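You operate a simulated robot arm through the tools that you are given. There is no shell and no other tool. Be economical: measure what you need, move in short steps, check, and stop when the job is done.

The job below is to be done with a simulated two-armed robot. You get a single attempt, and the scene is never put back.

## Task
Carry the blue box with both arms and set it on the back part of the sorting table.

Only the result counts: the job must be done as asked and must still hold three seconds after the hand-in. Knocking over, shifting, dropping, spilling or breaking anything else fails it.

## Robot
Two 7-joint arms with two-finger parallel grippers on one trunk, on a base that drives. Base frame: it is fixed to the floor where the robot stands at the start and does not move with it; the origin is under the middle of the robot, x ahead of it, y to its left, z up. Lengths are in m, angles in rad, forces in N, time in s.
The left shoulder is at the start at [0.03, 0.119, 0.935], the right one opposite. With the tool pointing down near the work surface each hand reaches from about 0.28 to 0.68 m from the robot's upright axis, wherever it stands, measured 20 degrees to its own side. Places, roughly: back part of the sorting table [2.3, -2.4, 0.7]. Payload 3.43 kg a hand.
Tool frame (each hand has its own): the origin (TCP) lies between the finger pads and is the grasp point; the fingertips stand 0.03 m ahead of it; z points along the fingers, y is the line along which they close. Largest opening 0.094 m; finger width 0.028, thickness 0.01; the body of the gripper, 0.05 by 0.096 m, starts 0.055 m behind the TCP.
Orientation is that of the tool frame in the base frame, as [roll, pitch, yaw] about the fixed x, y, z axes, in that order (R = Rz(yaw) Ry(pitch) Rx(roll)). With the fingers straight down and closing along the base's y, the tool's x points along the base's -x, its y along +y and its z along -z.

## Interface
- The arms move only by the tool arm_command. It takes "left_series", "right_series" or both (then of equal length, played together; a hand with none holds still); each is one flat list of numbers, 7 for each row, row after row: the finger opening in m, from 0 to 0.094, then the shift along the base's x, y, z in m, then the turn, a rotation vector about the base's x, y, z in rad. In form: [jaw, tx, ty, tz, wx, wy, wz, jaw, tx, ty, tz, wx, wy, wz, ...]. A call has 1 to 12 rows; each row shifts and turns the commanded pose from where the row before left it. Each row takes 0.2 s and may step no farther than 0.05 m and 0.15 rad from the row before; otherwise, or with a gripper value out of range, the whole call is refused. A pose out of reach is approached as far as the arm can. The call stops where the force on the tool passes 40 N (or 10 N more than at its start, if that is more) or the arm is blocked; 0.2 s more then pass. The fingers move at their own pace (about 0.072 m/s each) and stop on an object; they squeeze with about 36 N. The grip force told is the motor's: it shows also when the fingers shut on nothing. Time passes only in rows, and 0.2 s behind the last, so rows that do not move let the fingers close. The reply holds the time, the measured pose of the TCP, the force on the tool along the base axes, the opening and the grip force, in the units named above and with some noise, with the torque about the TCP (base axes, N m) and any sound that the robot's microphone picked up, and new pictures: "show" is both (left out), scene, wrist or none (wrist: the cameras of the hands that moved).
- Cameras (640 x 400 px; columns grow to the right, rows downward): "scene" is now at [0.0431, 0.0076, 1.6346]; the picture's right is [0.10, -1.00, 0.00], its down [-0.81, -0.08, -0.58] and it looks along [0.58, 0.06, -0.81] (base axes); focal length 268 px, centre (320, 200). "left" rides on the left gripper at [0.076, -0.014, -0.103] in its tool frame; the picture's right is [0.18, 0.98, 0.00], its down [-0.75, 0.14, -0.64] and it looks along [-0.63, 0.12, 0.77] (tool axes); focal length 243 px, centre (320, 200). "right" rides on the right gripper at [0.076, 0.014, -0.102] in its tool frame; the picture's right is [-0.18, 0.98, 0.00], its down [-0.75, -0.14, -0.64] and it looks along [-0.63, -0.12, 0.77] (tool axes); focal length 243 px, centre (320, 200). There is no depth. A picture from a camera that has moved, and an enlarged one, comes with that camera's place and axes in the base frame and with its lens.
- raise_lower(by): slides the trunk up (or, below 0, down) by that many m; the arms and the scene camera ride with it, the base frame stays. It gives what a move gives, with no picture.
- base_move(legs): drives the robot by 1 to 6 legs, each [ahead, turn to the left] in m and rad, along the robot's own axes; the way and the turn of a leg run together, so that a leg with both is an arc; at most 1.5 m and 3.142 rad a leg. The arms and the cameras ride along, it lands a little off, and it stops where it bumps. It gives what a move gives, and a new picture of the scene camera.
- pan_tilt(pan, tilt): turns the head with the scene camera to pan (to the left, within 2.496 rad either way) and tilt (down, from -0.506 to 1.204), counted from straight ahead of the robot. It gives what a move gives, and a new picture of the scene camera.
- zoom(camera, box): a new picture of the part [left, top, right, bottom] of that camera's present view, enlarged. It takes no simulated time.
- close_job(): hands the job in; it is judged then, once.

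Work in short steps. Places have to be worked out from the pictures, the camera data and where the tool is seen: move nearer, look again, correct. Check each grasp and each placing, and mend what went wrong. You have 120 turns and 260 pictures in all, those below and enlarged ones among them. Open the grippers and draw the arms clear of the work before you hand the job in, unless the task says otherwise; then end with one line.

The tools are called after "Call:" as name(argument=value, ...) on one line, values as JSON. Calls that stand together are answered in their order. arm_command: Moves the arms, as the interface text tells. Its arguments: {"type":"object","properties":{"left_series":{"type":"array","items":{"type":"number"}},"right_series":{"type":"array","items":{"type":"number"}},"show":{"type":"string","enum":["both","scene","wrist","none"]}},"required":[]} The other tools are called the same way: raise_lower (by) slides the trunk up or down; base_move (legs) drives the base; pan_tilt (pan, tilt) turns the head that bears the scene camera; zoom (camera, box) takes an enlarged picture of a part of a camera's view; close_job () hands the job in.

At the start:

```text
clock: 0.0
left_tool_pos: [0.4265, 0.2551, 1.0234]
left_orientation: [3.141, 0.0, 3.142]
left_wrist_force: [0.7, 0.5, 0.1]
left_torque: [0.02, 0.01, 0.0]
left_grip_width: 0.0939
left_gripper_force: 0.1
right_tool_pos: [0.3489, -0.0996, 1.0956]
right_orientation: [3.141, -0.001, -3.141]
right_wrist_force: [0.6, -0.2, -0.5]
right_torque: [0.03, 0.04, 0.02]
right_grip_width: 0.0941
right_gripper_force: 0.1
trunk travel left (down, up): [-0.2, 0.21]
robot x, y, heading: [-0.0008, 0.001, 0.002]
head pan, tilt: [0.096, 0.951]
```

scene: 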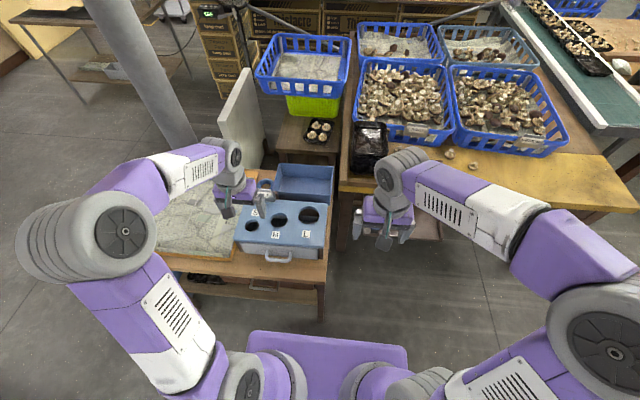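
right: 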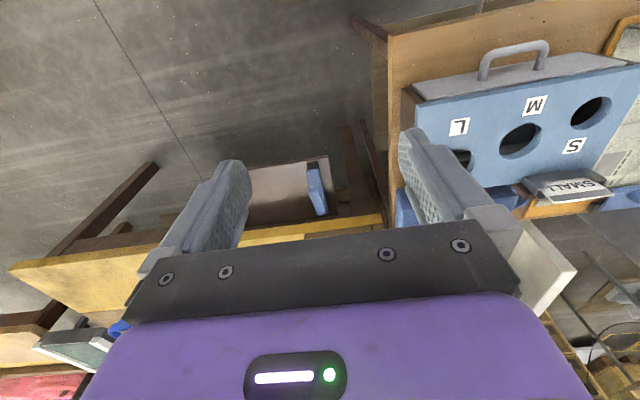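
left: 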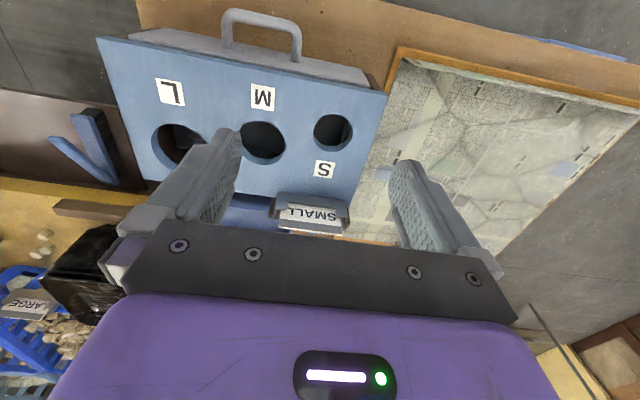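

The blue box with L/M/S holes and handles seems to be the object. I zoom in to see it in detail.

Call:
zoom(camera="scene", box=[150, 100, 390, 300])

Call:
pan_tilt(pan=-0.8, tilt=0.6)

```text
2.00 times, centred on (270, 200) of scene
camera zoom: at [0.0431, 0.0076, 1.6346], right [0.1, -1.0, 0.0], down [-0.81, -0.08, -0.58], along [0.58, 0.06, -0.81], focal length 535 px, centre (420, 200)
```

zoom: 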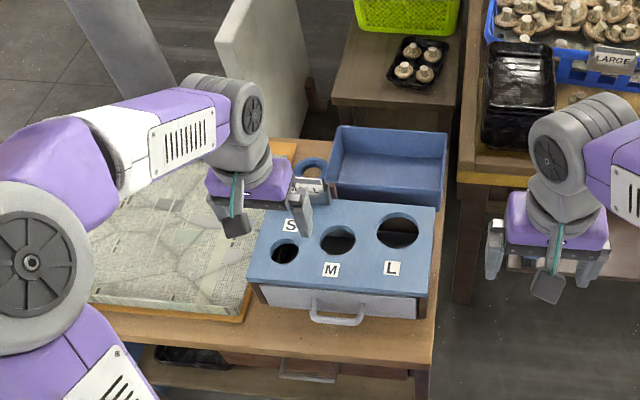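

```text
clock: 1.2
left_tool_pos: [0.4268, 0.2555, 1.0247]
left_orientation: [3.142, 0.0, 3.14]
left_wrist_force: [-0.3, -0.5, 0.7]
left_torque: [-0.01, -0.03, 0.02]
left_grip_width: 0.0939
left_gripper_force: 0.2
right_tool_pos: [0.3484, -0.1014, 1.0954]
right_orientation: [3.142, 0.0, 3.141]
right_wrist_force: [-0.4, 0.0, -0.7]
right_torque: [-0.02, 0.01, 0.0]
right_grip_width: 0.094
right_gripper_force: 0.1
trunk travel left (down, up): [-0.2, 0.21]
robot x, y, heading: [-0.0019, 0.0009, -0.001]
head pan, tilt: [-0.799, 0.6]
camera scene: at [0.0325, -0.0627, 1.6631], right [-0.72, -0.7, 0.0], down [-0.39, 0.4, -0.82], along [0.58, -0.59, -0.57], focal length 268 px, centre (320, 200)
```

scene: 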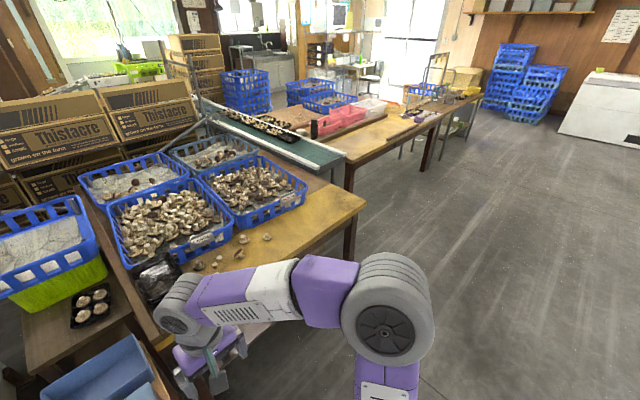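

The sorting-table place projects to about (320,115). I zoom there, then look down at the boxes.

Call:
zoom(camera="scene", box=[200, 50, 500, 237])

Call:
pan_tilt(pan=0.2, tilt=1.1)

```text
2.13 times, centred on (350, 144) of scene
camera zoom: at [0.0325, -0.0627, 1.6631], right [-0.72, -0.7, 0.0], down [-0.39, 0.4, -0.82], along [0.58, -0.59, -0.57], focal length 571 px, centre (256, 320)
```

zoom: 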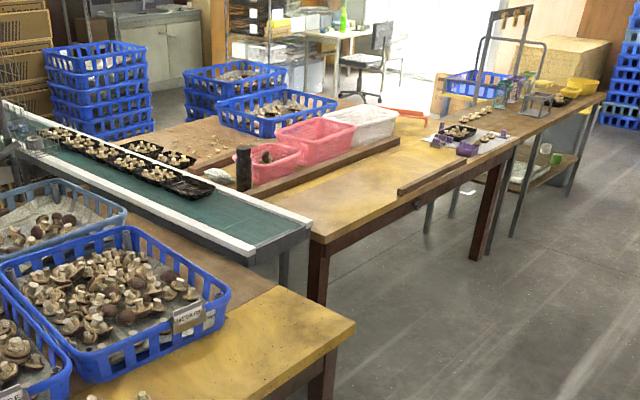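

```text
clock: 2.5
left_tool_pos: [0.4267, 0.2553, 1.0233]
left_orientation: [3.141, 0.0, 3.14]
left_wrist_force: [0.3, 0.5, -0.3]
left_torque: [0.0, 0.01, -0.02]
left_grip_width: 0.0941
left_gripper_force: 0.0
right_tool_pos: [0.3501, -0.1007, 1.0958]
right_orientation: [3.139, -0.001, -3.141]
right_wrist_force: [-1.1, -0.2, 0.1]
right_torque: [0.01, -0.02, 0.0]
right_grip_width: 0.0939
right_gripper_force: 0.1
trunk travel left (down, up): [-0.2, 0.21]
robot x, y, heading: [-0.0001, 0.0041, 0.001]
head pan, tilt: [0.201, 1.1]
camera scene: at [0.0327, 0.0131, 1.6245], right [0.2, -0.98, 0.0], down [-0.87, -0.18, -0.45], along [0.45, 0.09, -0.89], focal length 268 px, centre (320, 200)
```

scene: 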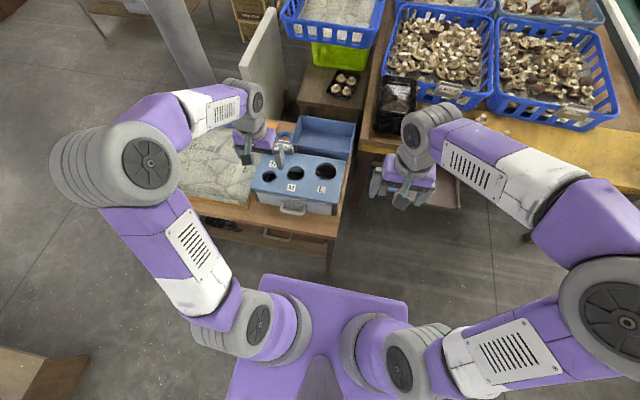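

The left hand hides part of the box. I move it left and back a little and look again.

Call:
arm_command(left_series=[0.094, -0.03, 0.04, 0.02, 0, 0, 0, 0.094, -0.03, 0.04, 0.02, 0, 0, 0, 0.094, -0.03, 0.04, 0.02, 0, 0, 0, 0.094, -0.03, 0.04, 0.02, 0, 0, 0, 0.094, -0.03, 0.03, 0, 0, 0, 0], show="both")

Call:
zoom(camera="scene", box=[220, 90, 380, 230])

Call:
zoom(camera="right", box=[380, 0, 640, 200])

```text
refused: row 1 steps farther than a row can; nothing moved
```

```text
2.86 times, centred on (300, 160) of scene
camera zoom: at [0.0327, 0.0131, 1.6245], right [0.2, -0.98, 0.0], down [-0.87, -0.18, -0.45], along [0.45, 0.09, -0.89], focal length 765 px, centre (377, 314)
```

zoom: 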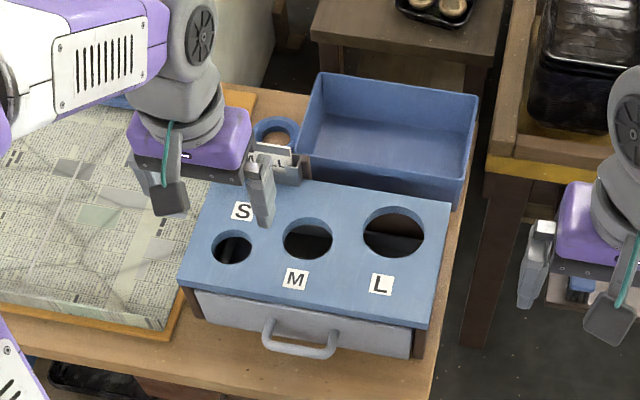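

```text
2.00 times, centred on (510, 100) of right
camera zoom: at [0.2729, -0.0857, 1.1979], right [0.18, 0.98, 0.0], down [0.75, -0.14, 0.64], along [0.63, -0.12, -0.77], focal length 485 px, centre (-60, 400)
```

zoom: 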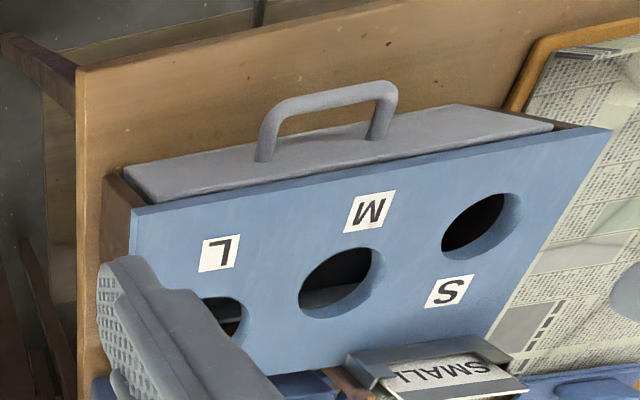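

The grader has a drawer; the plain open blue tray behind it looks like the "blue box". I move the left hand aside to see it fully.

Call:
arm_command(left_series=[0.094, -0.02, 0.03, 0.03, 0, 0, 0, 0.094, -0.02, 0.03, 0.03, 0, 0, 0, 0.094, -0.02, 0.035, 0.02, 0, 0, 0, 0.094, -0.02, 0.04, 0.02, 0, 0, 0, 0.094, -0.02, 0.04, 0, 0, 0, 0], show="none")

Call:
pan_tilt(pan=0.1, tilt=0.9)

Call:
zoom(camera="scene", box=[210, 100, 400, 250])

```text
clock: 3.7
left_tool_pos: [0.3265, 0.4323, 1.1246]
left_orientation: [-3.14, 0.001, 3.14]
left_wrist_force: [0.0, 0.1, -0.4]
left_torque: [0.01, 0.0, 0.01]
left_grip_width: 0.0939
left_gripper_force: 0.0
right_tool_pos: [0.3493, -0.099, 1.0958]
right_orientation: [3.141, 0.001, -3.14]
right_wrist_force: [-0.1, 0.5, 0.7]
right_torque: [0.0, 0.0, -0.01]
right_grip_width: 0.0939
right_gripper_force: 0.0
trunk travel left (down, up): [-0.2, 0.21]
robot x, y, heading: [0.0013, -0.0017, 0.001]
head pan, tilt: [0.201, 1.1]
```

```text
clock: 4.4
left_tool_pos: [0.3266, 0.4304, 1.1237]
left_orientation: [3.141, 0.0, -3.14]
left_wrist_force: [1.4, -0.7, -0.2]
left_torque: [0.02, -0.01, 0.0]
left_grip_width: 0.0942
left_gripper_force: 0.0
right_tool_pos: [0.3492, -0.0996, 1.0958]
right_orientation: [3.141, 0.001, 3.141]
right_wrist_force: [0.2, 0.9, 0.2]
right_torque: [-0.01, 0.03, 0.02]
right_grip_width: 0.0941
right_gripper_force: 0.1
trunk travel left (down, up): [-0.2, 0.21]
robot x, y, heading: [-0.0005, 0.0006, -0.006]
head pan, tilt: [0.099, 0.901]
camera scene: at [0.0459, 0.0081, 1.6383], right [0.1, -0.99, 0.0], down [-0.78, -0.08, -0.62], along [0.62, 0.06, -0.78], focal length 268 px, centre (320, 200)
```

scene: 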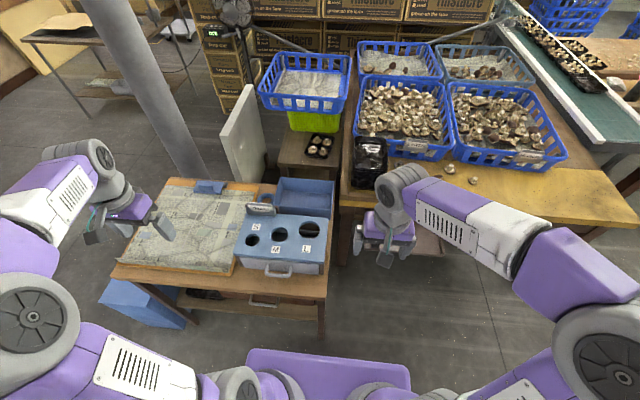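

```text
2.67 times, centred on (305, 175) of scene
camera zoom: at [0.0459, 0.0081, 1.6383], right [0.1, -0.99, 0.0], down [-0.78, -0.08, -0.62], along [0.62, 0.06, -0.78], focal length 714 px, centre (360, 267)
```

zoom: 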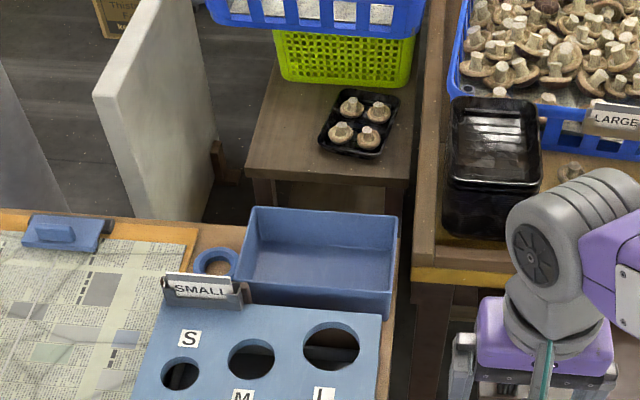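

There is another blue box low at the left, beneath the table. I zoom in and look that way.

Call:
zoom(camera="scene", box=[80, 250, 240, 350])

Call:
pan_tilt(pan=0.9, tilt=0.9)

```text
4.00 times, centred on (160, 300) of scene
camera zoom: at [0.0459, 0.0081, 1.6383], right [0.1, -0.99, 0.0], down [-0.78, -0.08, -0.62], along [0.62, 0.06, -0.78], focal length 1071 px, centre (960, -200)
```

zoom: 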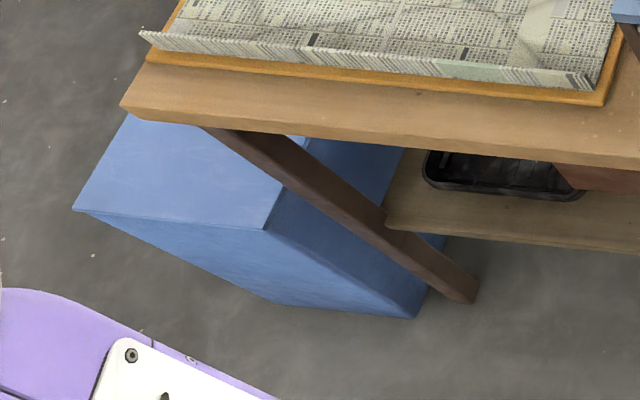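

```text
clock: 5.5
left_tool_pos: [0.3265, 0.4311, 1.1253]
left_orientation: [3.141, 0.0, -3.141]
left_wrist_force: [0.1, 1.4, -1.3]
left_torque: [0.03, 0.0, 0.02]
left_grip_width: 0.0942
left_gripper_force: 0.0
right_tool_pos: [0.3491, -0.0991, 1.0962]
right_orientation: [3.14, 0.0, 3.141]
right_wrist_force: [-0.4, -0.5, 0.0]
right_torque: [0.0, 0.01, 0.04]
right_grip_width: 0.0942
right_gripper_force: 0.0
trunk travel left (down, up): [-0.2, 0.21]
robot x, y, heading: [0.0011, -0.0042, 0.002]
head pan, tilt: [0.901, 0.901]
camera scene: at [0.0178, 0.0597, 1.6383], right [0.78, -0.62, 0.0], down [-0.49, -0.61, -0.62], along [0.39, 0.49, -0.78], focal length 268 px, centre (320, 200)
```

scene: 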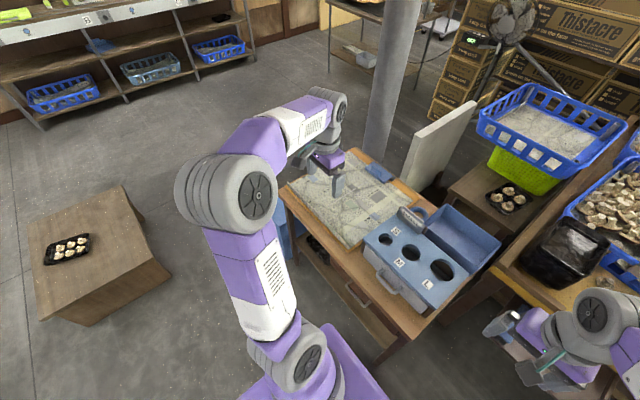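

Before deciding, I survey the rest of the room for other blue boxes.

Call:
pan_tilt(pan=2.2, tilt=0.7)

Call:
pan_tilt(pan=-2.2, tilt=0.7)

Call:
pan_tilt(pan=-1.2, tilt=0.8)

Call:
pan_tilt(pan=0.0, tilt=0.4)

```text
clock: 7.0
left_tool_pos: [0.3264, 0.4303, 1.1246]
left_orientation: [3.141, 0.002, -3.141]
left_wrist_force: [0.3, 0.1, 0.2]
left_torque: [0.05, -0.02, -0.03]
left_grip_width: 0.094
left_gripper_force: 0.0
right_tool_pos: [0.3495, -0.1008, 1.0965]
right_orientation: [3.141, 0.001, 3.141]
right_wrist_force: [-0.4, 0.4, -0.4]
right_torque: [0.02, 0.01, 0.01]
right_grip_width: 0.0939
right_gripper_force: 0.0
trunk travel left (down, up): [-0.2, 0.21]
robot x, y, heading: [0.0006, 0.004, -0.0]
head pan, tilt: [2.201, 0.7]
camera scene: at [-0.0792, 0.0693, 1.6545], right [0.81, 0.59, 0.0], down [0.38, -0.52, -0.76], along [-0.45, 0.62, -0.64], focal length 268 px, centre (320, 200)
```

scene: 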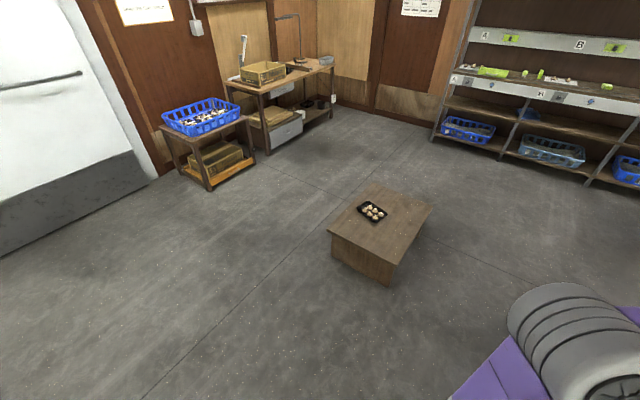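

```text
clock: 10.5
left_tool_pos: [0.3274, 0.4316, 1.1246]
left_orientation: [-3.142, 0.001, 3.141]
left_wrist_force: [-0.3, -0.4, -0.1]
left_torque: [-0.02, 0.0, 0.03]
left_grip_width: 0.094
left_gripper_force: 0.1
right_tool_pos: [0.3488, -0.0994, 1.0965]
right_orientation: [3.141, -0.001, 3.141]
right_wrist_force: [0.1, 0.1, 0.0]
right_torque: [-0.01, -0.02, 0.01]
right_grip_width: 0.0938
right_gripper_force: 0.0
trunk travel left (down, up): [-0.2, 0.21]
robot x, y, heading: [0.0022, -0.0018, 0.004]
head pan, tilt: [-2.201, 0.7]
camera scene: at [-0.0792, -0.0681, 1.6545], right [-0.81, 0.59, 0.0], down [0.38, 0.52, -0.76], along [-0.45, -0.62, -0.64], focal length 268 px, centre (320, 200)
```

scene: 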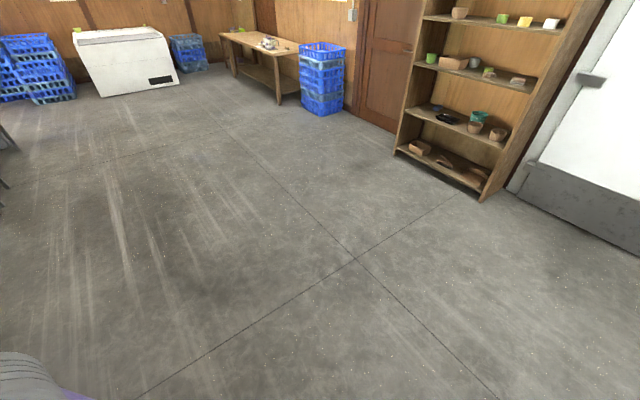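

```text
clock: 11.8
left_tool_pos: [0.3263, 0.4306, 1.1251]
left_orientation: [3.14, 0.0, -3.141]
left_wrist_force: [-0.9, 0.2, 0.4]
left_torque: [-0.02, 0.01, 0.0]
left_grip_width: 0.0942
left_gripper_force: 0.0
right_tool_pos: [0.3506, -0.1, 1.0964]
right_orientation: [-3.141, 0.001, 3.141]
right_wrist_force: [0.1, 0.1, -0.8]
right_torque: [0.01, 0.0, 0.0]
right_grip_width: 0.094
right_gripper_force: 0.1
trunk travel left (down, up): [-0.2, 0.21]
robot x, y, heading: [-0.0001, 0.0009, 0.002]
head pan, tilt: [-1.201, 0.799]
camera scene: at [-0.0001, -0.0746, 1.6462], right [-0.93, -0.36, 0.0], down [-0.26, 0.67, -0.7], along [0.25, -0.65, -0.72], focal length 268 px, centre (320, 200)
```

scene: 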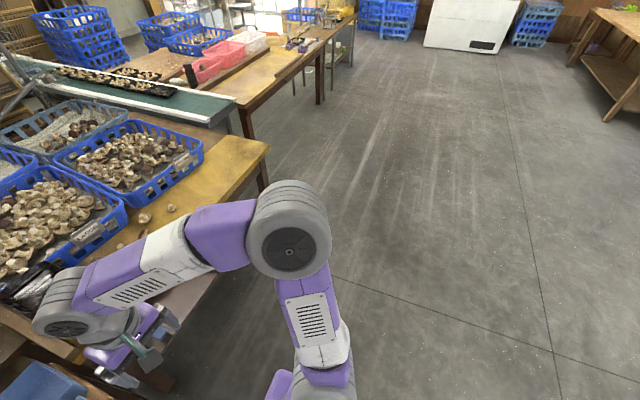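

```text
clock: 13.2
left_tool_pos: [0.3261, 0.4314, 1.125]
left_orientation: [-3.141, 0.0, 3.141]
left_wrist_force: [-0.3, 0.8, -0.5]
left_torque: [0.01, 0.01, -0.02]
left_grip_width: 0.0941
left_gripper_force: 0.1
right_tool_pos: [0.3503, -0.1013, 1.0962]
right_orientation: [-3.141, -0.001, 3.141]
right_wrist_force: [1.1, 1.2, -0.5]
right_torque: [0.02, -0.01, 0.01]
right_grip_width: 0.0941
right_gripper_force: 0.1
trunk travel left (down, up): [-0.2, 0.21]
robot x, y, heading: [-0.0032, 0.0003, -0.003]
head pan, tilt: [0.0, 0.4]
camera scene: at [0.0634, 0.0005, 1.6813], right [0.0, -1.0, 0.0], down [-0.39, 0.0, -0.92], along [0.92, 0.0, -0.39], focal length 268 px, centre (320, 200)
```

scene: 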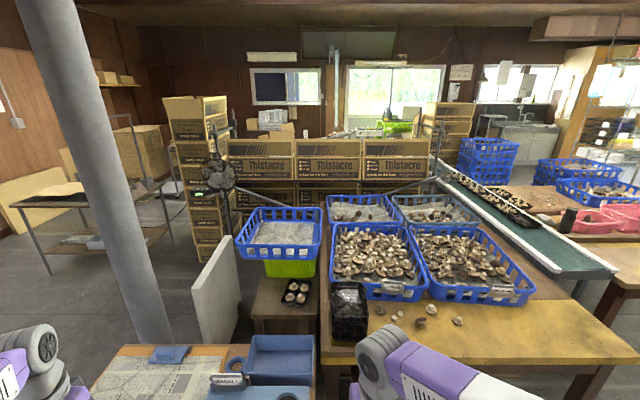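

I need the geometry of the destination; I raise the trunk and look there more closely.

Call:
raise_lower(by=0.2)

Call:
pan_tilt(pan=-0.8, tilt=0.35)

Call:
zoom(camera="scene", box=[160, 100, 400, 250])

Call:
zoom(camera="scene", box=[300, 80, 540, 230])

```text
clock: 15.4
left_tool_pos: [0.3265, 0.4318, 1.3242]
left_orientation: [3.141, 0.001, -3.141]
left_wrist_force: [-0.5, -0.2, -0.3]
left_torque: [0.0, 0.03, 0.0]
left_grip_width: 0.0941
left_gripper_force: 0.1
right_tool_pos: [0.3507, -0.0998, 1.2951]
right_orientation: [-3.141, 0.0, -3.14]
right_wrist_force: [1.0, 0.2, -1.0]
right_torque: [-0.01, -0.03, -0.02]
right_grip_width: 0.0939
right_gripper_force: 0.1
trunk travel left (down, up): [-0.4, 0.01]
robot x, y, heading: [-0.0, -0.0014, 0.002]
head pan, tilt: [0.0, 0.4]
```

```text
clock: 16.5
left_tool_pos: [0.3265, 0.4314, 1.324]
left_orientation: [-3.141, -0.002, -3.141]
left_wrist_force: [-0.7, -0.2, 0.0]
left_torque: [0.02, 0.01, 0.02]
left_grip_width: 0.0938
left_gripper_force: 0.0
right_tool_pos: [0.3485, -0.0998, 1.2952]
right_orientation: [-3.141, -0.001, 3.141]
right_wrist_force: [-0.6, -1.0, -0.5]
right_torque: [0.0, 0.02, 0.0]
right_grip_width: 0.094
right_gripper_force: 0.1
trunk travel left (down, up): [-0.4, 0.01]
robot x, y, heading: [0.0041, 0.0015, 0.001]
head pan, tilt: [-0.799, 0.351]
camera scene: at [0.0358, -0.0661, 1.8859], right [-0.72, -0.7, 0.0], down [-0.24, 0.25, -0.94], along [0.66, -0.67, -0.34], focal length 268 px, centre (320, 200)
```

scene: 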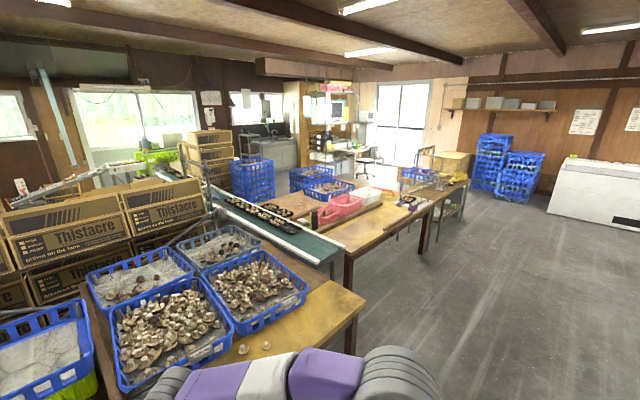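

```text
2.67 times, centred on (280, 175) of scene
camera zoom: at [0.0358, -0.0661, 1.8859], right [-0.72, -0.7, 0.0], down [-0.24, 0.25, -0.94], along [0.66, -0.67, -0.34], focal length 714 px, centre (427, 267)
```

zoom: 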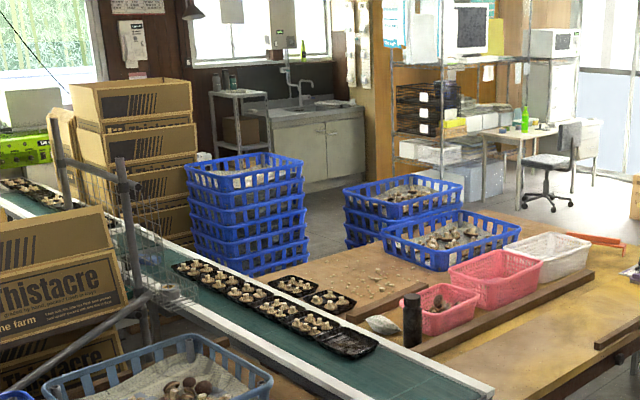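

```text
2.67 times, centred on (420, 155) of scene
camera zoom: at [0.0358, -0.0661, 1.8859], right [-0.72, -0.7, 0.0], down [-0.24, 0.25, -0.94], along [0.66, -0.67, -0.34], focal length 714 px, centre (53, 320)
```

zoom: 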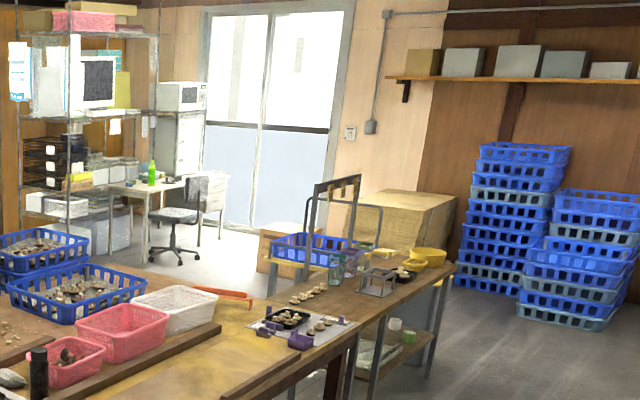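

To plan the placing, I first scout: turn right, drive along y to about -2.4 and look at the sorting table from its front.

Call:
base_move(legs=[[-0.15, 0], [0, -1.5708], [1.2, 0], [1.2, 0]])

Call:
pan_tilt(pan=1.57, tilt=0.3)

Call:
zoom(camera="scene", box=[200, 120, 440, 270])

```text
clock: 33.1
left_tool_pos: [0.2489, -2.7381, 1.325]
left_orientation: [3.14, 0.001, 1.557]
left_wrist_force: [0.2, -0.3, 0.7]
left_torque: [0.0, -0.03, 0.04]
left_grip_width: 0.0941
left_gripper_force: 0.0
right_tool_pos: [-0.2829, -2.7537, 1.2965]
right_orientation: [3.142, 0.002, 1.556]
right_wrist_force: [0.0, 0.5, -0.2]
right_torque: [-0.03, 0.03, -0.01]
right_grip_width: 0.0941
right_gripper_force: 0.0
trunk travel left (down, up): [-0.4, 0.01]
robot x, y, heading: [-0.1777, -2.4089, -1.585]
head pan, tilt: [-0.799, 0.351]
camera scene: at [-0.2448, -2.4396, 1.8859], right [-0.69, 0.73, 0.0], down [0.25, 0.24, -0.94], along [-0.68, -0.65, -0.34], focal length 268 px, centre (320, 200)
```

scene: 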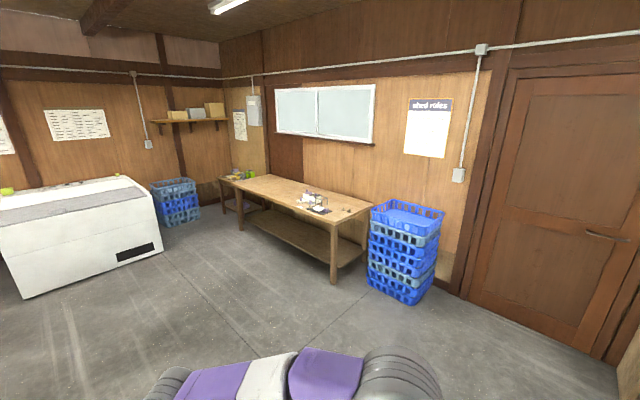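

```text
clock: 35.3
left_tool_pos: [0.2483, -2.7384, 1.3251]
left_orientation: [-3.141, 0.001, 1.556]
left_wrist_force: [0.6, -0.2, -0.2]
left_torque: [0.0, 0.0, -0.02]
left_grip_width: 0.0939
left_gripper_force: 0.1
right_tool_pos: [-0.2831, -2.7548, 1.2962]
right_orientation: [-3.14, 0.0, 1.557]
right_wrist_force: [0.5, 0.4, 0.1]
right_torque: [0.02, -0.02, -0.01]
right_grip_width: 0.0942
right_gripper_force: 0.0
trunk travel left (down, up): [-0.4, 0.01]
robot x, y, heading: [-0.1777, -2.4047, -1.582]
head pan, tilt: [1.571, 0.3]
camera scene: at [-0.0838, -2.3771, 1.8906], right [-0.01, -1.0, 0.0], down [-0.3, 0.0, -0.96], along [0.96, -0.01, -0.3], focal length 268 px, centre (320, 200)
```

scene: 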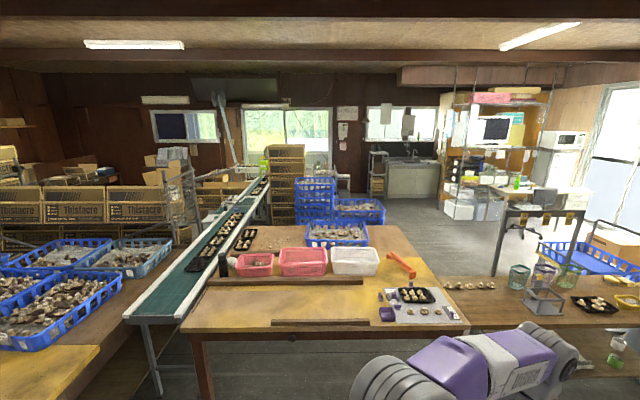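

```text
2.67 times, centred on (320, 195) of scene
camera zoom: at [-0.0838, -2.3771, 1.8906], right [-0.01, -1.0, 0.0], down [-0.3, 0.0, -0.96], along [0.96, -0.01, -0.3], focal length 714 px, centre (320, 213)
```

zoom: 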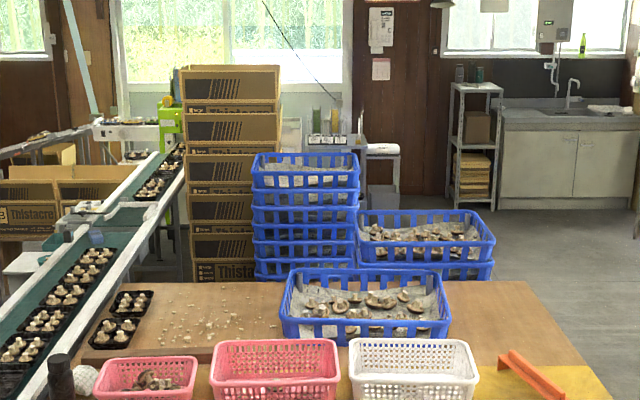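

The table's back half (x≈2.0–2.74) has free space right of its blue basket (y≈-2.9..-3.3), reachable from the aisle on the right. I look at that aisle.

Call:
pan_tilt(pan=0.8, tilt=0.4)

Call:
zoom(camera="scene", box=[0, 60, 320, 260])

```text
clock: 36.4
left_tool_pos: [0.249, -2.7386, 1.3243]
left_orientation: [-3.141, 0.001, 1.555]
left_wrist_force: [-1.0, 0.2, 0.2]
left_torque: [0.02, -0.02, 0.0]
left_grip_width: 0.0941
left_gripper_force: 0.0
right_tool_pos: [-0.2832, -2.7547, 1.2956]
right_orientation: [-3.141, 0.0, 1.558]
right_wrist_force: [0.7, 0.1, 0.1]
right_torque: [0.01, 0.01, 0.0]
right_grip_width: 0.0941
right_gripper_force: 0.2
trunk travel left (down, up): [-0.4, 0.01]
robot x, y, heading: [-0.1814, -2.4016, -1.584]
head pan, tilt: [0.799, 0.4]
camera scene: at [-0.1115, -2.4411, 1.8813], right [-0.71, -0.71, 0.0], down [-0.28, 0.27, -0.92], along [0.65, -0.65, -0.39], focal length 268 px, centre (320, 200)
```

scene: 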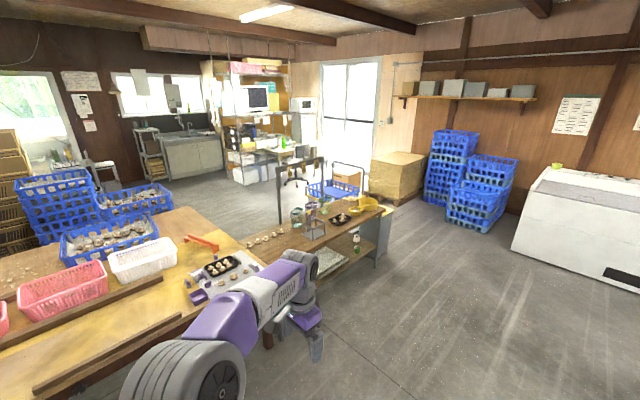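

```text
2.00 times, centred on (160, 160) of scene
camera zoom: at [-0.1115, -2.4411, 1.8813], right [-0.71, -0.71, 0.0], down [-0.28, 0.27, -0.92], along [0.65, -0.65, -0.39], focal length 535 px, centre (640, 280)
```

zoom: 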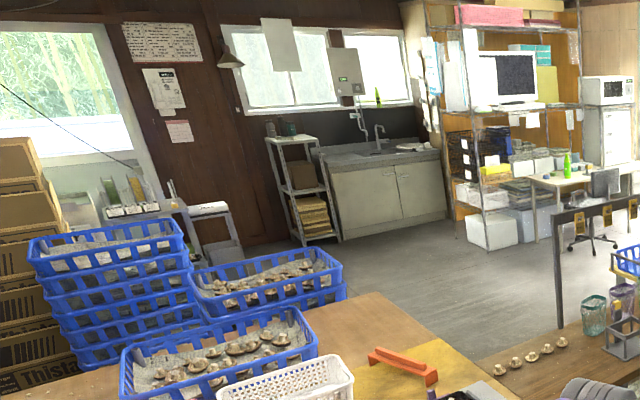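

I drive to about (−0.2, −5.1) to look into the gap past the end of the second table.

Call:
base_move(legs=[[1.4, 0], [1.2, 0]])

Call:
pan_tilt(pan=1.57, tilt=0.4)

Call:
pan_tilt(pan=2.1, tilt=0.4)

```text
clock: 49.0
left_tool_pos: [0.2106, -5.3343, 1.3244]
left_orientation: [-3.141, 0.001, 1.558]
left_wrist_force: [-0.4, 1.4, 0.0]
left_torque: [-0.01, 0.0, 0.0]
left_grip_width: 0.0937
left_gripper_force: 0.1
right_tool_pos: [-0.3215, -5.3516, 1.295]
right_orientation: [-3.14, 0.0, 1.557]
right_wrist_force: [-0.9, -0.3, 0.4]
right_torque: [0.03, 0.02, 0.02]
right_grip_width: 0.0939
right_gripper_force: 0.0
trunk travel left (down, up): [-0.4, 0.01]
robot x, y, heading: [-0.2179, -5.0062, -1.584]
head pan, tilt: [0.799, 0.4]
camera scene: at [-0.1502, -5.0386, 1.8813], right [-0.71, -0.71, 0.0], down [-0.28, 0.27, -0.92], along [0.65, -0.65, -0.39], focal length 268 px, centre (320, 200)
```

scene: 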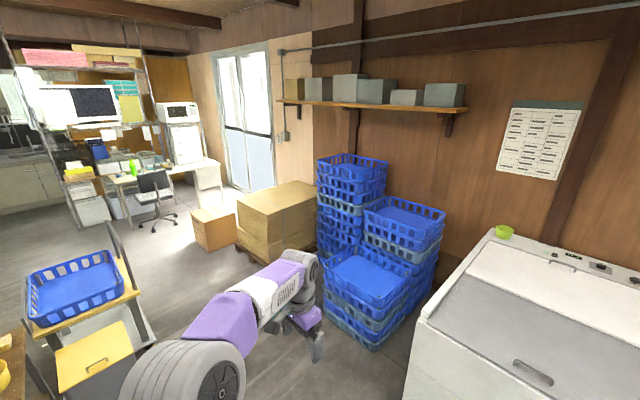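

```text
clock: 50.2
left_tool_pos: [0.2104, -5.3358, 1.3243]
left_orientation: [-3.141, 0.001, 1.558]
left_wrist_force: [-0.2, 0.7, 0.1]
left_torque: [-0.01, -0.01, -0.01]
left_grip_width: 0.0938
left_gripper_force: 0.1
right_tool_pos: [-0.3216, -5.3514, 1.2955]
right_orientation: [3.14, 0.0, 1.557]
right_wrist_force: [0.0, -0.6, 0.5]
right_torque: [-0.01, 0.0, 0.02]
right_grip_width: 0.0941
right_gripper_force: 0.0
trunk travel left (down, up): [-0.4, 0.01]
robot x, y, heading: [-0.2163, -5.0071, -1.58]
head pan, tilt: [1.571, 0.4]
camera scene: at [-0.1231, -4.9747, 1.8813], right [-0.01, -1.0, 0.0], down [-0.39, 0.01, -0.92], along [0.92, -0.01, -0.39], focal length 268 px, centre (320, 200)
```

scene: 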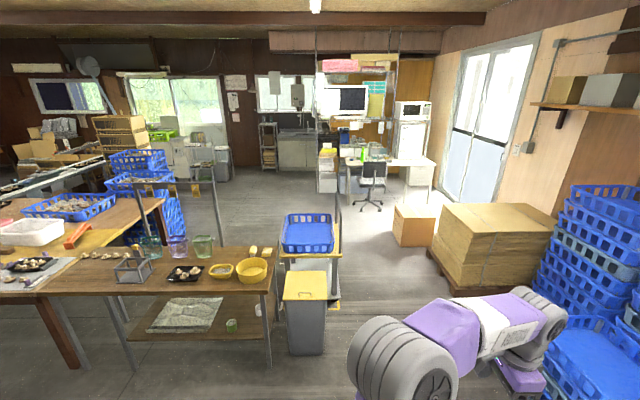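

```text
clock: 51.1
left_tool_pos: [0.21, -5.3363, 1.3254]
left_orientation: [-3.141, 0.0, 1.558]
left_wrist_force: [0.0, 0.3, 1.0]
left_torque: [0.0, 0.01, -0.01]
left_grip_width: 0.0939
left_gripper_force: 0.0
right_tool_pos: [-0.3209, -5.3515, 1.2957]
right_orientation: [3.141, 0.0, 1.558]
right_wrist_force: [-0.1, 0.2, 0.0]
right_torque: [0.02, -0.04, -0.02]
right_grip_width: 0.0943
right_gripper_force: 0.0
trunk travel left (down, up): [-0.4, 0.01]
robot x, y, heading: [-0.2169, -5.0058, -1.579]
head pan, tilt: [2.1, 0.4]
camera scene: at [-0.1352, -4.9277, 1.8813], right [0.49, -0.87, 0.0], down [-0.34, -0.19, -0.92], along [0.8, 0.45, -0.39], focal length 268 px, centre (320, 200)
```

scene: 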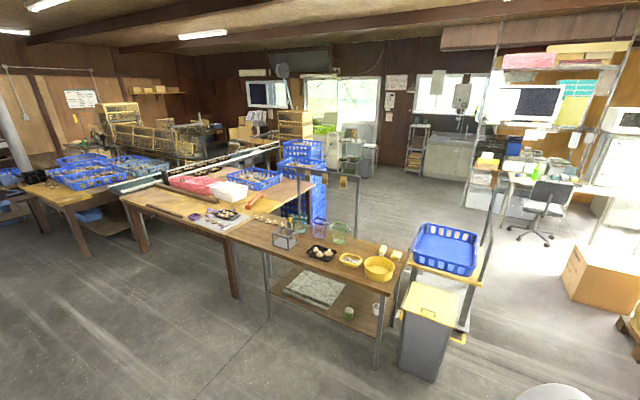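

The aisle is open: I can go through the gap at y≈-5.7 and come north at x≈2.4–2.7. Now I return, and inspect the blue item below the work table too.

Call:
base_move(legs=[[0, 3.14], [1.3, 0], [1.3, 0], [1.3, 0], [1.1, 0]])

Call:
pan_tilt(pan=-0.8, tilt=0.85)

```text
clock: 82.7
left_tool_pos: [-0.7848, 0.3347, 1.3236]
left_orientation: [-3.141, 0.001, -1.529]
left_wrist_force: [-0.2, 0.0, -0.2]
left_torque: [0.01, 0.0, 0.02]
left_grip_width: 0.0939
left_gripper_force: 0.0
right_tool_pos: [-0.2553, 0.3784, 1.296]
right_orientation: [-3.141, -0.001, -1.53]
right_wrist_force: [0.2, 0.4, -0.6]
right_torque: [-0.01, -0.01, 0.0]
right_grip_width: 0.0939
right_gripper_force: 0.0
trunk travel left (down, up): [-0.4, 0.01]
robot x, y, heading: [-0.342, 0.0266, 1.61]
head pan, tilt: [2.1, 0.4]
camera scene: at [-0.416, -0.0534, 1.8813], right [-0.54, 0.84, 0.0], down [0.33, 0.21, -0.92], along [-0.78, -0.5, -0.39], focal length 268 px, centre (320, 200)
```

scene: 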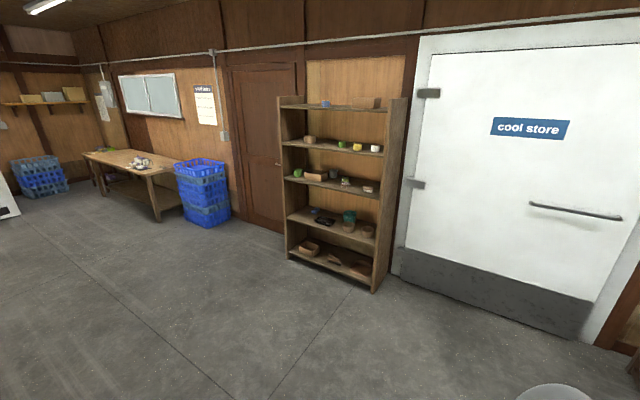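

```text
clock: 85.2
left_tool_pos: [-0.7835, 0.3338, 1.3258]
left_orientation: [-3.14, 0.0, -1.53]
left_wrist_force: [0.3, 0.2, -0.6]
left_torque: [0.01, 0.0, -0.01]
left_grip_width: 0.094
left_gripper_force: 0.0
right_tool_pos: [-0.2544, 0.3788, 1.2963]
right_orientation: [3.141, 0.0, -1.53]
right_wrist_force: [-0.8, 0.4, -0.2]
right_torque: [-0.01, 0.01, -0.03]
right_grip_width: 0.0941
right_gripper_force: 0.1
trunk travel left (down, up): [-0.4, 0.01]
robot x, y, heading: [-0.34, 0.0256, 1.613]
head pan, tilt: [-0.799, 0.85]
camera scene: at [-0.2842, 0.0535, 1.8422], right [0.73, -0.69, 0.0], down [-0.52, -0.55, -0.66], along [0.45, 0.48, -0.75], focal length 268 px, centre (320, 200)
```

scene: 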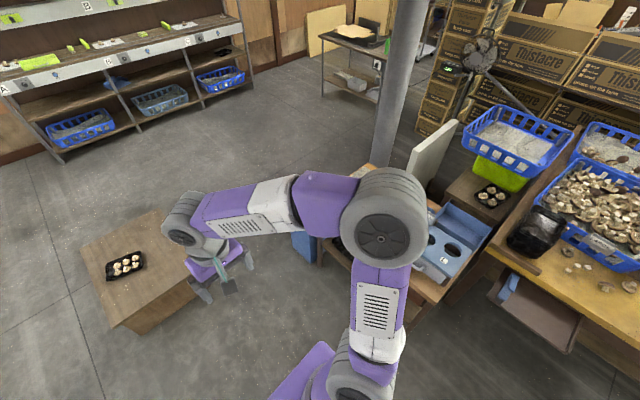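

The arm blocks the view; I turn right by ~0.8 and look again.

Call:
base_move(legs=[[0, -0.9]])

Call:
pan_tilt(pan=0.1, tilt=0.7)

Call:
zoom(camera="scene", box=[200, 120, 440, 270])

```text
clock: 87.9
left_tool_pos: [-0.3739, 0.5655, 1.3244]
left_orientation: [-3.141, 0.0, -2.431]
left_wrist_force: [0.6, -0.3, -0.5]
left_torque: [-0.01, 0.02, -0.01]
left_grip_width: 0.0938
left_gripper_force: 0.0
right_tool_pos: [-0.0105, 0.1773, 1.2966]
right_orientation: [3.141, 0.0, -2.432]
right_wrist_force: [-0.4, 0.1, 0.0]
right_torque: [0.0, 0.02, 0.01]
right_grip_width: 0.0939
right_gripper_force: 0.1
trunk travel left (down, up): [-0.4, 0.01]
robot x, y, heading: [-0.3397, 0.0269, 0.711]
head pan, tilt: [-0.799, 0.85]
camera scene: at [-0.284, 0.0001, 1.8422], right [-0.09, -1.0, 0.0], down [-0.75, 0.07, -0.66], along [0.66, -0.06, -0.75], focal length 268 px, centre (320, 200)
```

scene: 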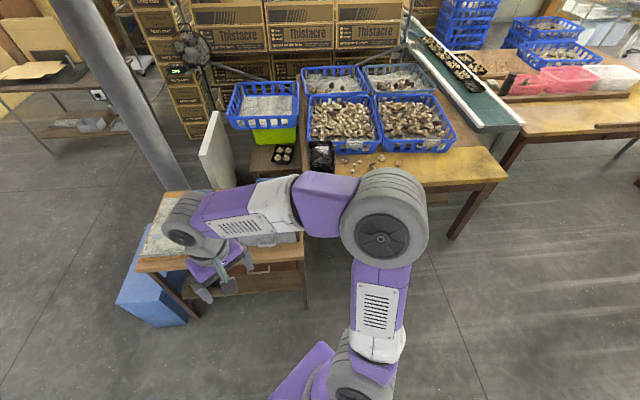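

```text
clock: 89.1
left_tool_pos: [-0.3737, 0.5663, 1.3244]
left_orientation: [3.141, 0.001, -2.432]
left_wrist_force: [-0.2, 0.6, 0.0]
left_torque: [0.01, -0.01, -0.03]
left_grip_width: 0.0939
left_gripper_force: 0.0
right_tool_pos: [-0.0106, 0.1777, 1.2963]
right_orientation: [-3.141, -0.001, -2.432]
right_wrist_force: [-1.0, -0.4, 0.3]
right_torque: [0.03, -0.02, 0.02]
right_grip_width: 0.094
right_gripper_force: 0.1
trunk travel left (down, up): [-0.4, 0.01]
robot x, y, heading: [-0.3417, 0.0272, 0.709]
head pan, tilt: [0.099, 0.7]
camera scene: at [-0.3032, 0.0685, 1.8545], right [0.72, -0.69, 0.0], down [-0.45, -0.47, -0.76], along [0.53, 0.55, -0.64], focal length 268 px, centre (320, 200)
```

scene: 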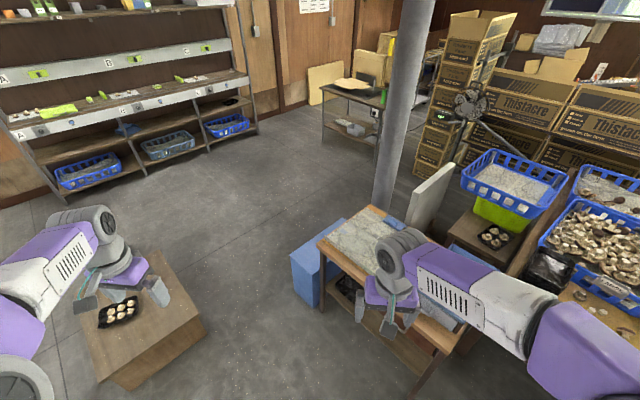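

```text
2.67 times, centred on (320, 195) of scene
camera zoom: at [-0.3032, 0.0685, 1.8545], right [0.72, -0.69, 0.0], down [-0.45, -0.47, -0.76], along [0.53, 0.55, -0.64], focal length 714 px, centre (320, 213)
```

zoom: 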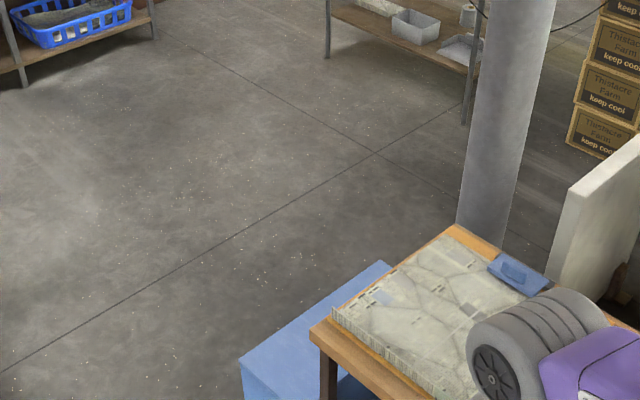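

There is a large blue box on the floor by the table's left. I zoom in on it.

Call:
zoom(camera="scene", box=[260, 190, 420, 340])

Call:
base_move(legs=[[0, 0.55]])

Call:
pan_tilt(pan=-0.45, tilt=0.85)

```text
2.67 times, centred on (340, 265) of scene
camera zoom: at [-0.3032, 0.0685, 1.8545], right [0.72, -0.69, 0.0], down [-0.45, -0.47, -0.76], along [0.53, 0.55, -0.64], focal length 714 px, centre (267, 27)
```

zoom: 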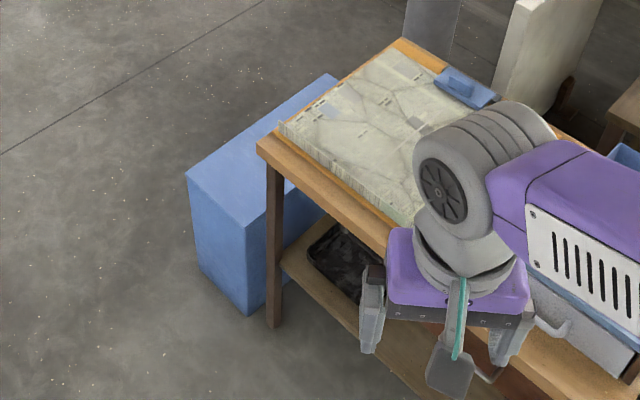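

```text
clock: 91.0
left_tool_pos: [-0.6461, 0.4724, 1.3255]
left_orientation: [3.141, 0.0, -1.894]
left_wrist_force: [0.9, -0.5, 0.3]
left_torque: [-0.01, 0.0, -0.04]
left_grip_width: 0.0941
left_gripper_force: 0.0
right_tool_pos: [-0.1337, 0.3253, 1.2953]
right_orientation: [3.141, 0.001, -1.896]
right_wrist_force: [-0.2, 0.2, -0.1]
right_torque: [-0.01, 0.0, 0.0]
right_grip_width: 0.0941
right_gripper_force: 0.1
trunk travel left (down, up): [-0.4, 0.01]
robot x, y, heading: [-0.3402, 0.028, 1.246]
head pan, tilt: [0.099, 0.7]
camera scene: at [-0.3299, 0.081, 1.8545], right [0.97, -0.22, 0.0], down [-0.14, -0.63, -0.76], along [0.17, 0.75, -0.64], focal length 268 px, centre (320, 200)
```

scene: 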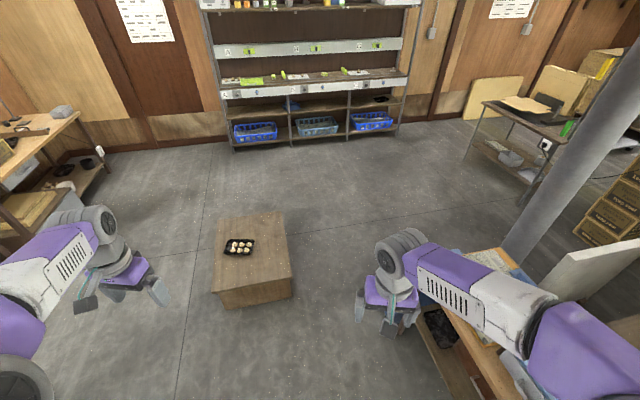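

```text
clock: 92.0
left_tool_pos: [-0.6462, 0.4724, 1.3255]
left_orientation: [-3.141, -0.002, -1.895]
left_wrist_force: [-0.7, -0.5, -0.6]
left_torque: [-0.03, 0.0, 0.02]
left_grip_width: 0.0938
left_gripper_force: 0.1
right_tool_pos: [-0.1338, 0.3249, 1.2957]
right_orientation: [-3.141, -0.001, -1.895]
right_wrist_force: [0.5, -0.4, -0.2]
right_torque: [0.02, -0.01, 0.01]
right_grip_width: 0.094
right_gripper_force: 0.0
trunk travel left (down, up): [-0.4, 0.01]
robot x, y, heading: [-0.3408, 0.0294, 1.244]
head pan, tilt: [-0.45, 0.85]
camera scene: at [-0.2941, 0.0542, 1.8422], right [0.72, -0.7, 0.0], down [-0.52, -0.54, -0.66], along [0.46, 0.47, -0.75], focal length 268 px, centre (320, 200)
```

scene: 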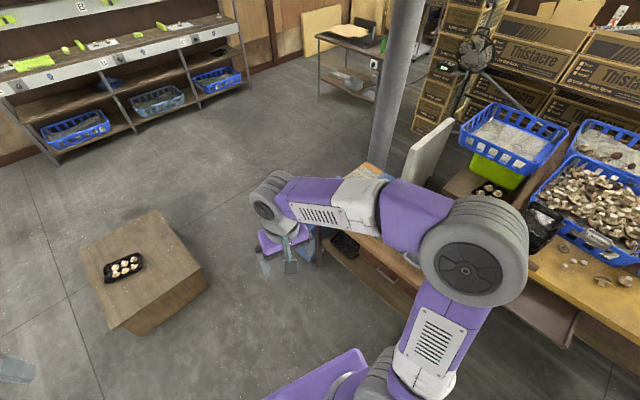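

The floor item is a closed block tucked behind a table leg, clearly furniture; the open blue tray-box on the table is the target. I return to face the table, at y≈0.135.

Call:
base_move(legs=[[0.11, 0], [0, -1.244], [0.26, 0]])

Call:
arm_command(left_series=[0.094, 0, 0, 0, 0, 0, 0], right_series=[0.094, 0, -0.05, 0, 0, 0, 0, 0.094, 0, -0.05, 0, 0, 0, 0, 0.094, 0, -0.05, 0, 0, 0, 0], show="none")

Call:
pan_tilt(pan=0, tilt=1.0)

Call:
zoom(camera="scene", box=[240, 80, 400, 180])

```text
clock: 97.7
left_tool_pos: [0.2768, 0.5647, 1.3247]
left_orientation: [-3.141, 0.001, -3.132]
left_wrist_force: [0.5, -0.1, -0.2]
left_torque: [0.01, -0.02, 0.01]
left_grip_width: 0.094
left_gripper_force: 0.0
right_tool_pos: [0.3048, 0.0342, 1.2963]
right_orientation: [3.141, 0.001, -3.133]
right_wrist_force: [-0.5, 0.6, 0.5]
right_torque: [0.01, -0.01, -0.02]
right_grip_width: 0.094
right_gripper_force: 0.1
trunk travel left (down, up): [-0.4, 0.01]
robot x, y, heading: [-0.0481, 0.1353, 0.007]
head pan, tilt: [-0.45, 0.85]
camera scene: at [-0.0047, 0.0975, 1.8422], right [-0.43, -0.9, 0.0], down [-0.68, 0.32, -0.66], along [0.6, -0.28, -0.75], focal length 268 px, centre (320, 200)
```

scene: 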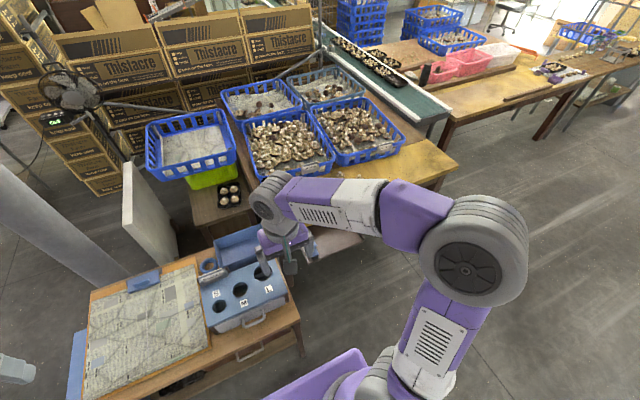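

```text
refused: give rows for one hand, or as many for the one as for the other
```

```text
clock: 98.6
left_tool_pos: [0.2767, 0.5659, 1.3239]
left_orientation: [3.141, 0.0, -3.133]
left_wrist_force: [-0.6, -0.9, -0.2]
left_torque: [0.01, 0.01, 0.0]
left_grip_width: 0.094
left_gripper_force: 0.1
right_tool_pos: [0.3038, 0.034, 1.2958]
right_orientation: [-3.141, 0.0, -3.131]
right_wrist_force: [0.8, -0.6, 0.3]
right_torque: [0.02, 0.02, -0.01]
right_grip_width: 0.0937
right_gripper_force: 0.0
trunk travel left (down, up): [-0.4, 0.01]
robot x, y, heading: [-0.0456, 0.129, 0.014]
head pan, tilt: [0.0, 1.0]
camera scene: at [-0.0058, 0.1314, 1.8311], right [0.01, -1.0, 0.0], down [-0.84, -0.01, -0.54], along [0.54, 0.0, -0.84], focal length 268 px, centre (320, 200)
```

scene: 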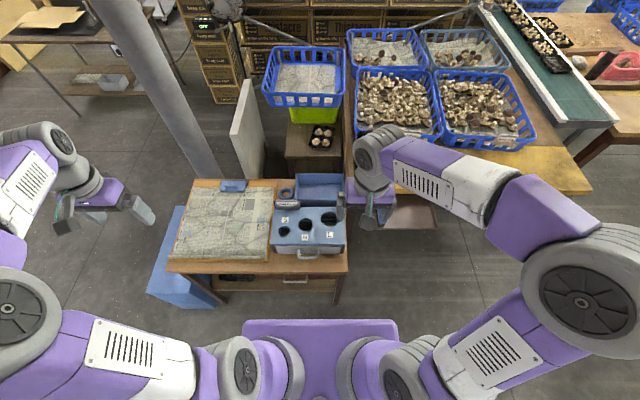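

```text
4.00 times, centred on (320, 130) of scene
camera zoom: at [-0.0058, 0.1314, 1.8311], right [0.01, -1.0, 0.0], down [-0.84, -0.01, -0.54], along [0.54, 0.0, -0.84], focal length 1071 px, centre (320, 480)
```

zoom: 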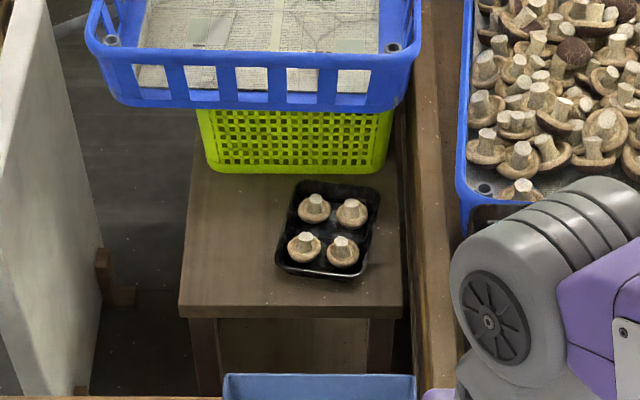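

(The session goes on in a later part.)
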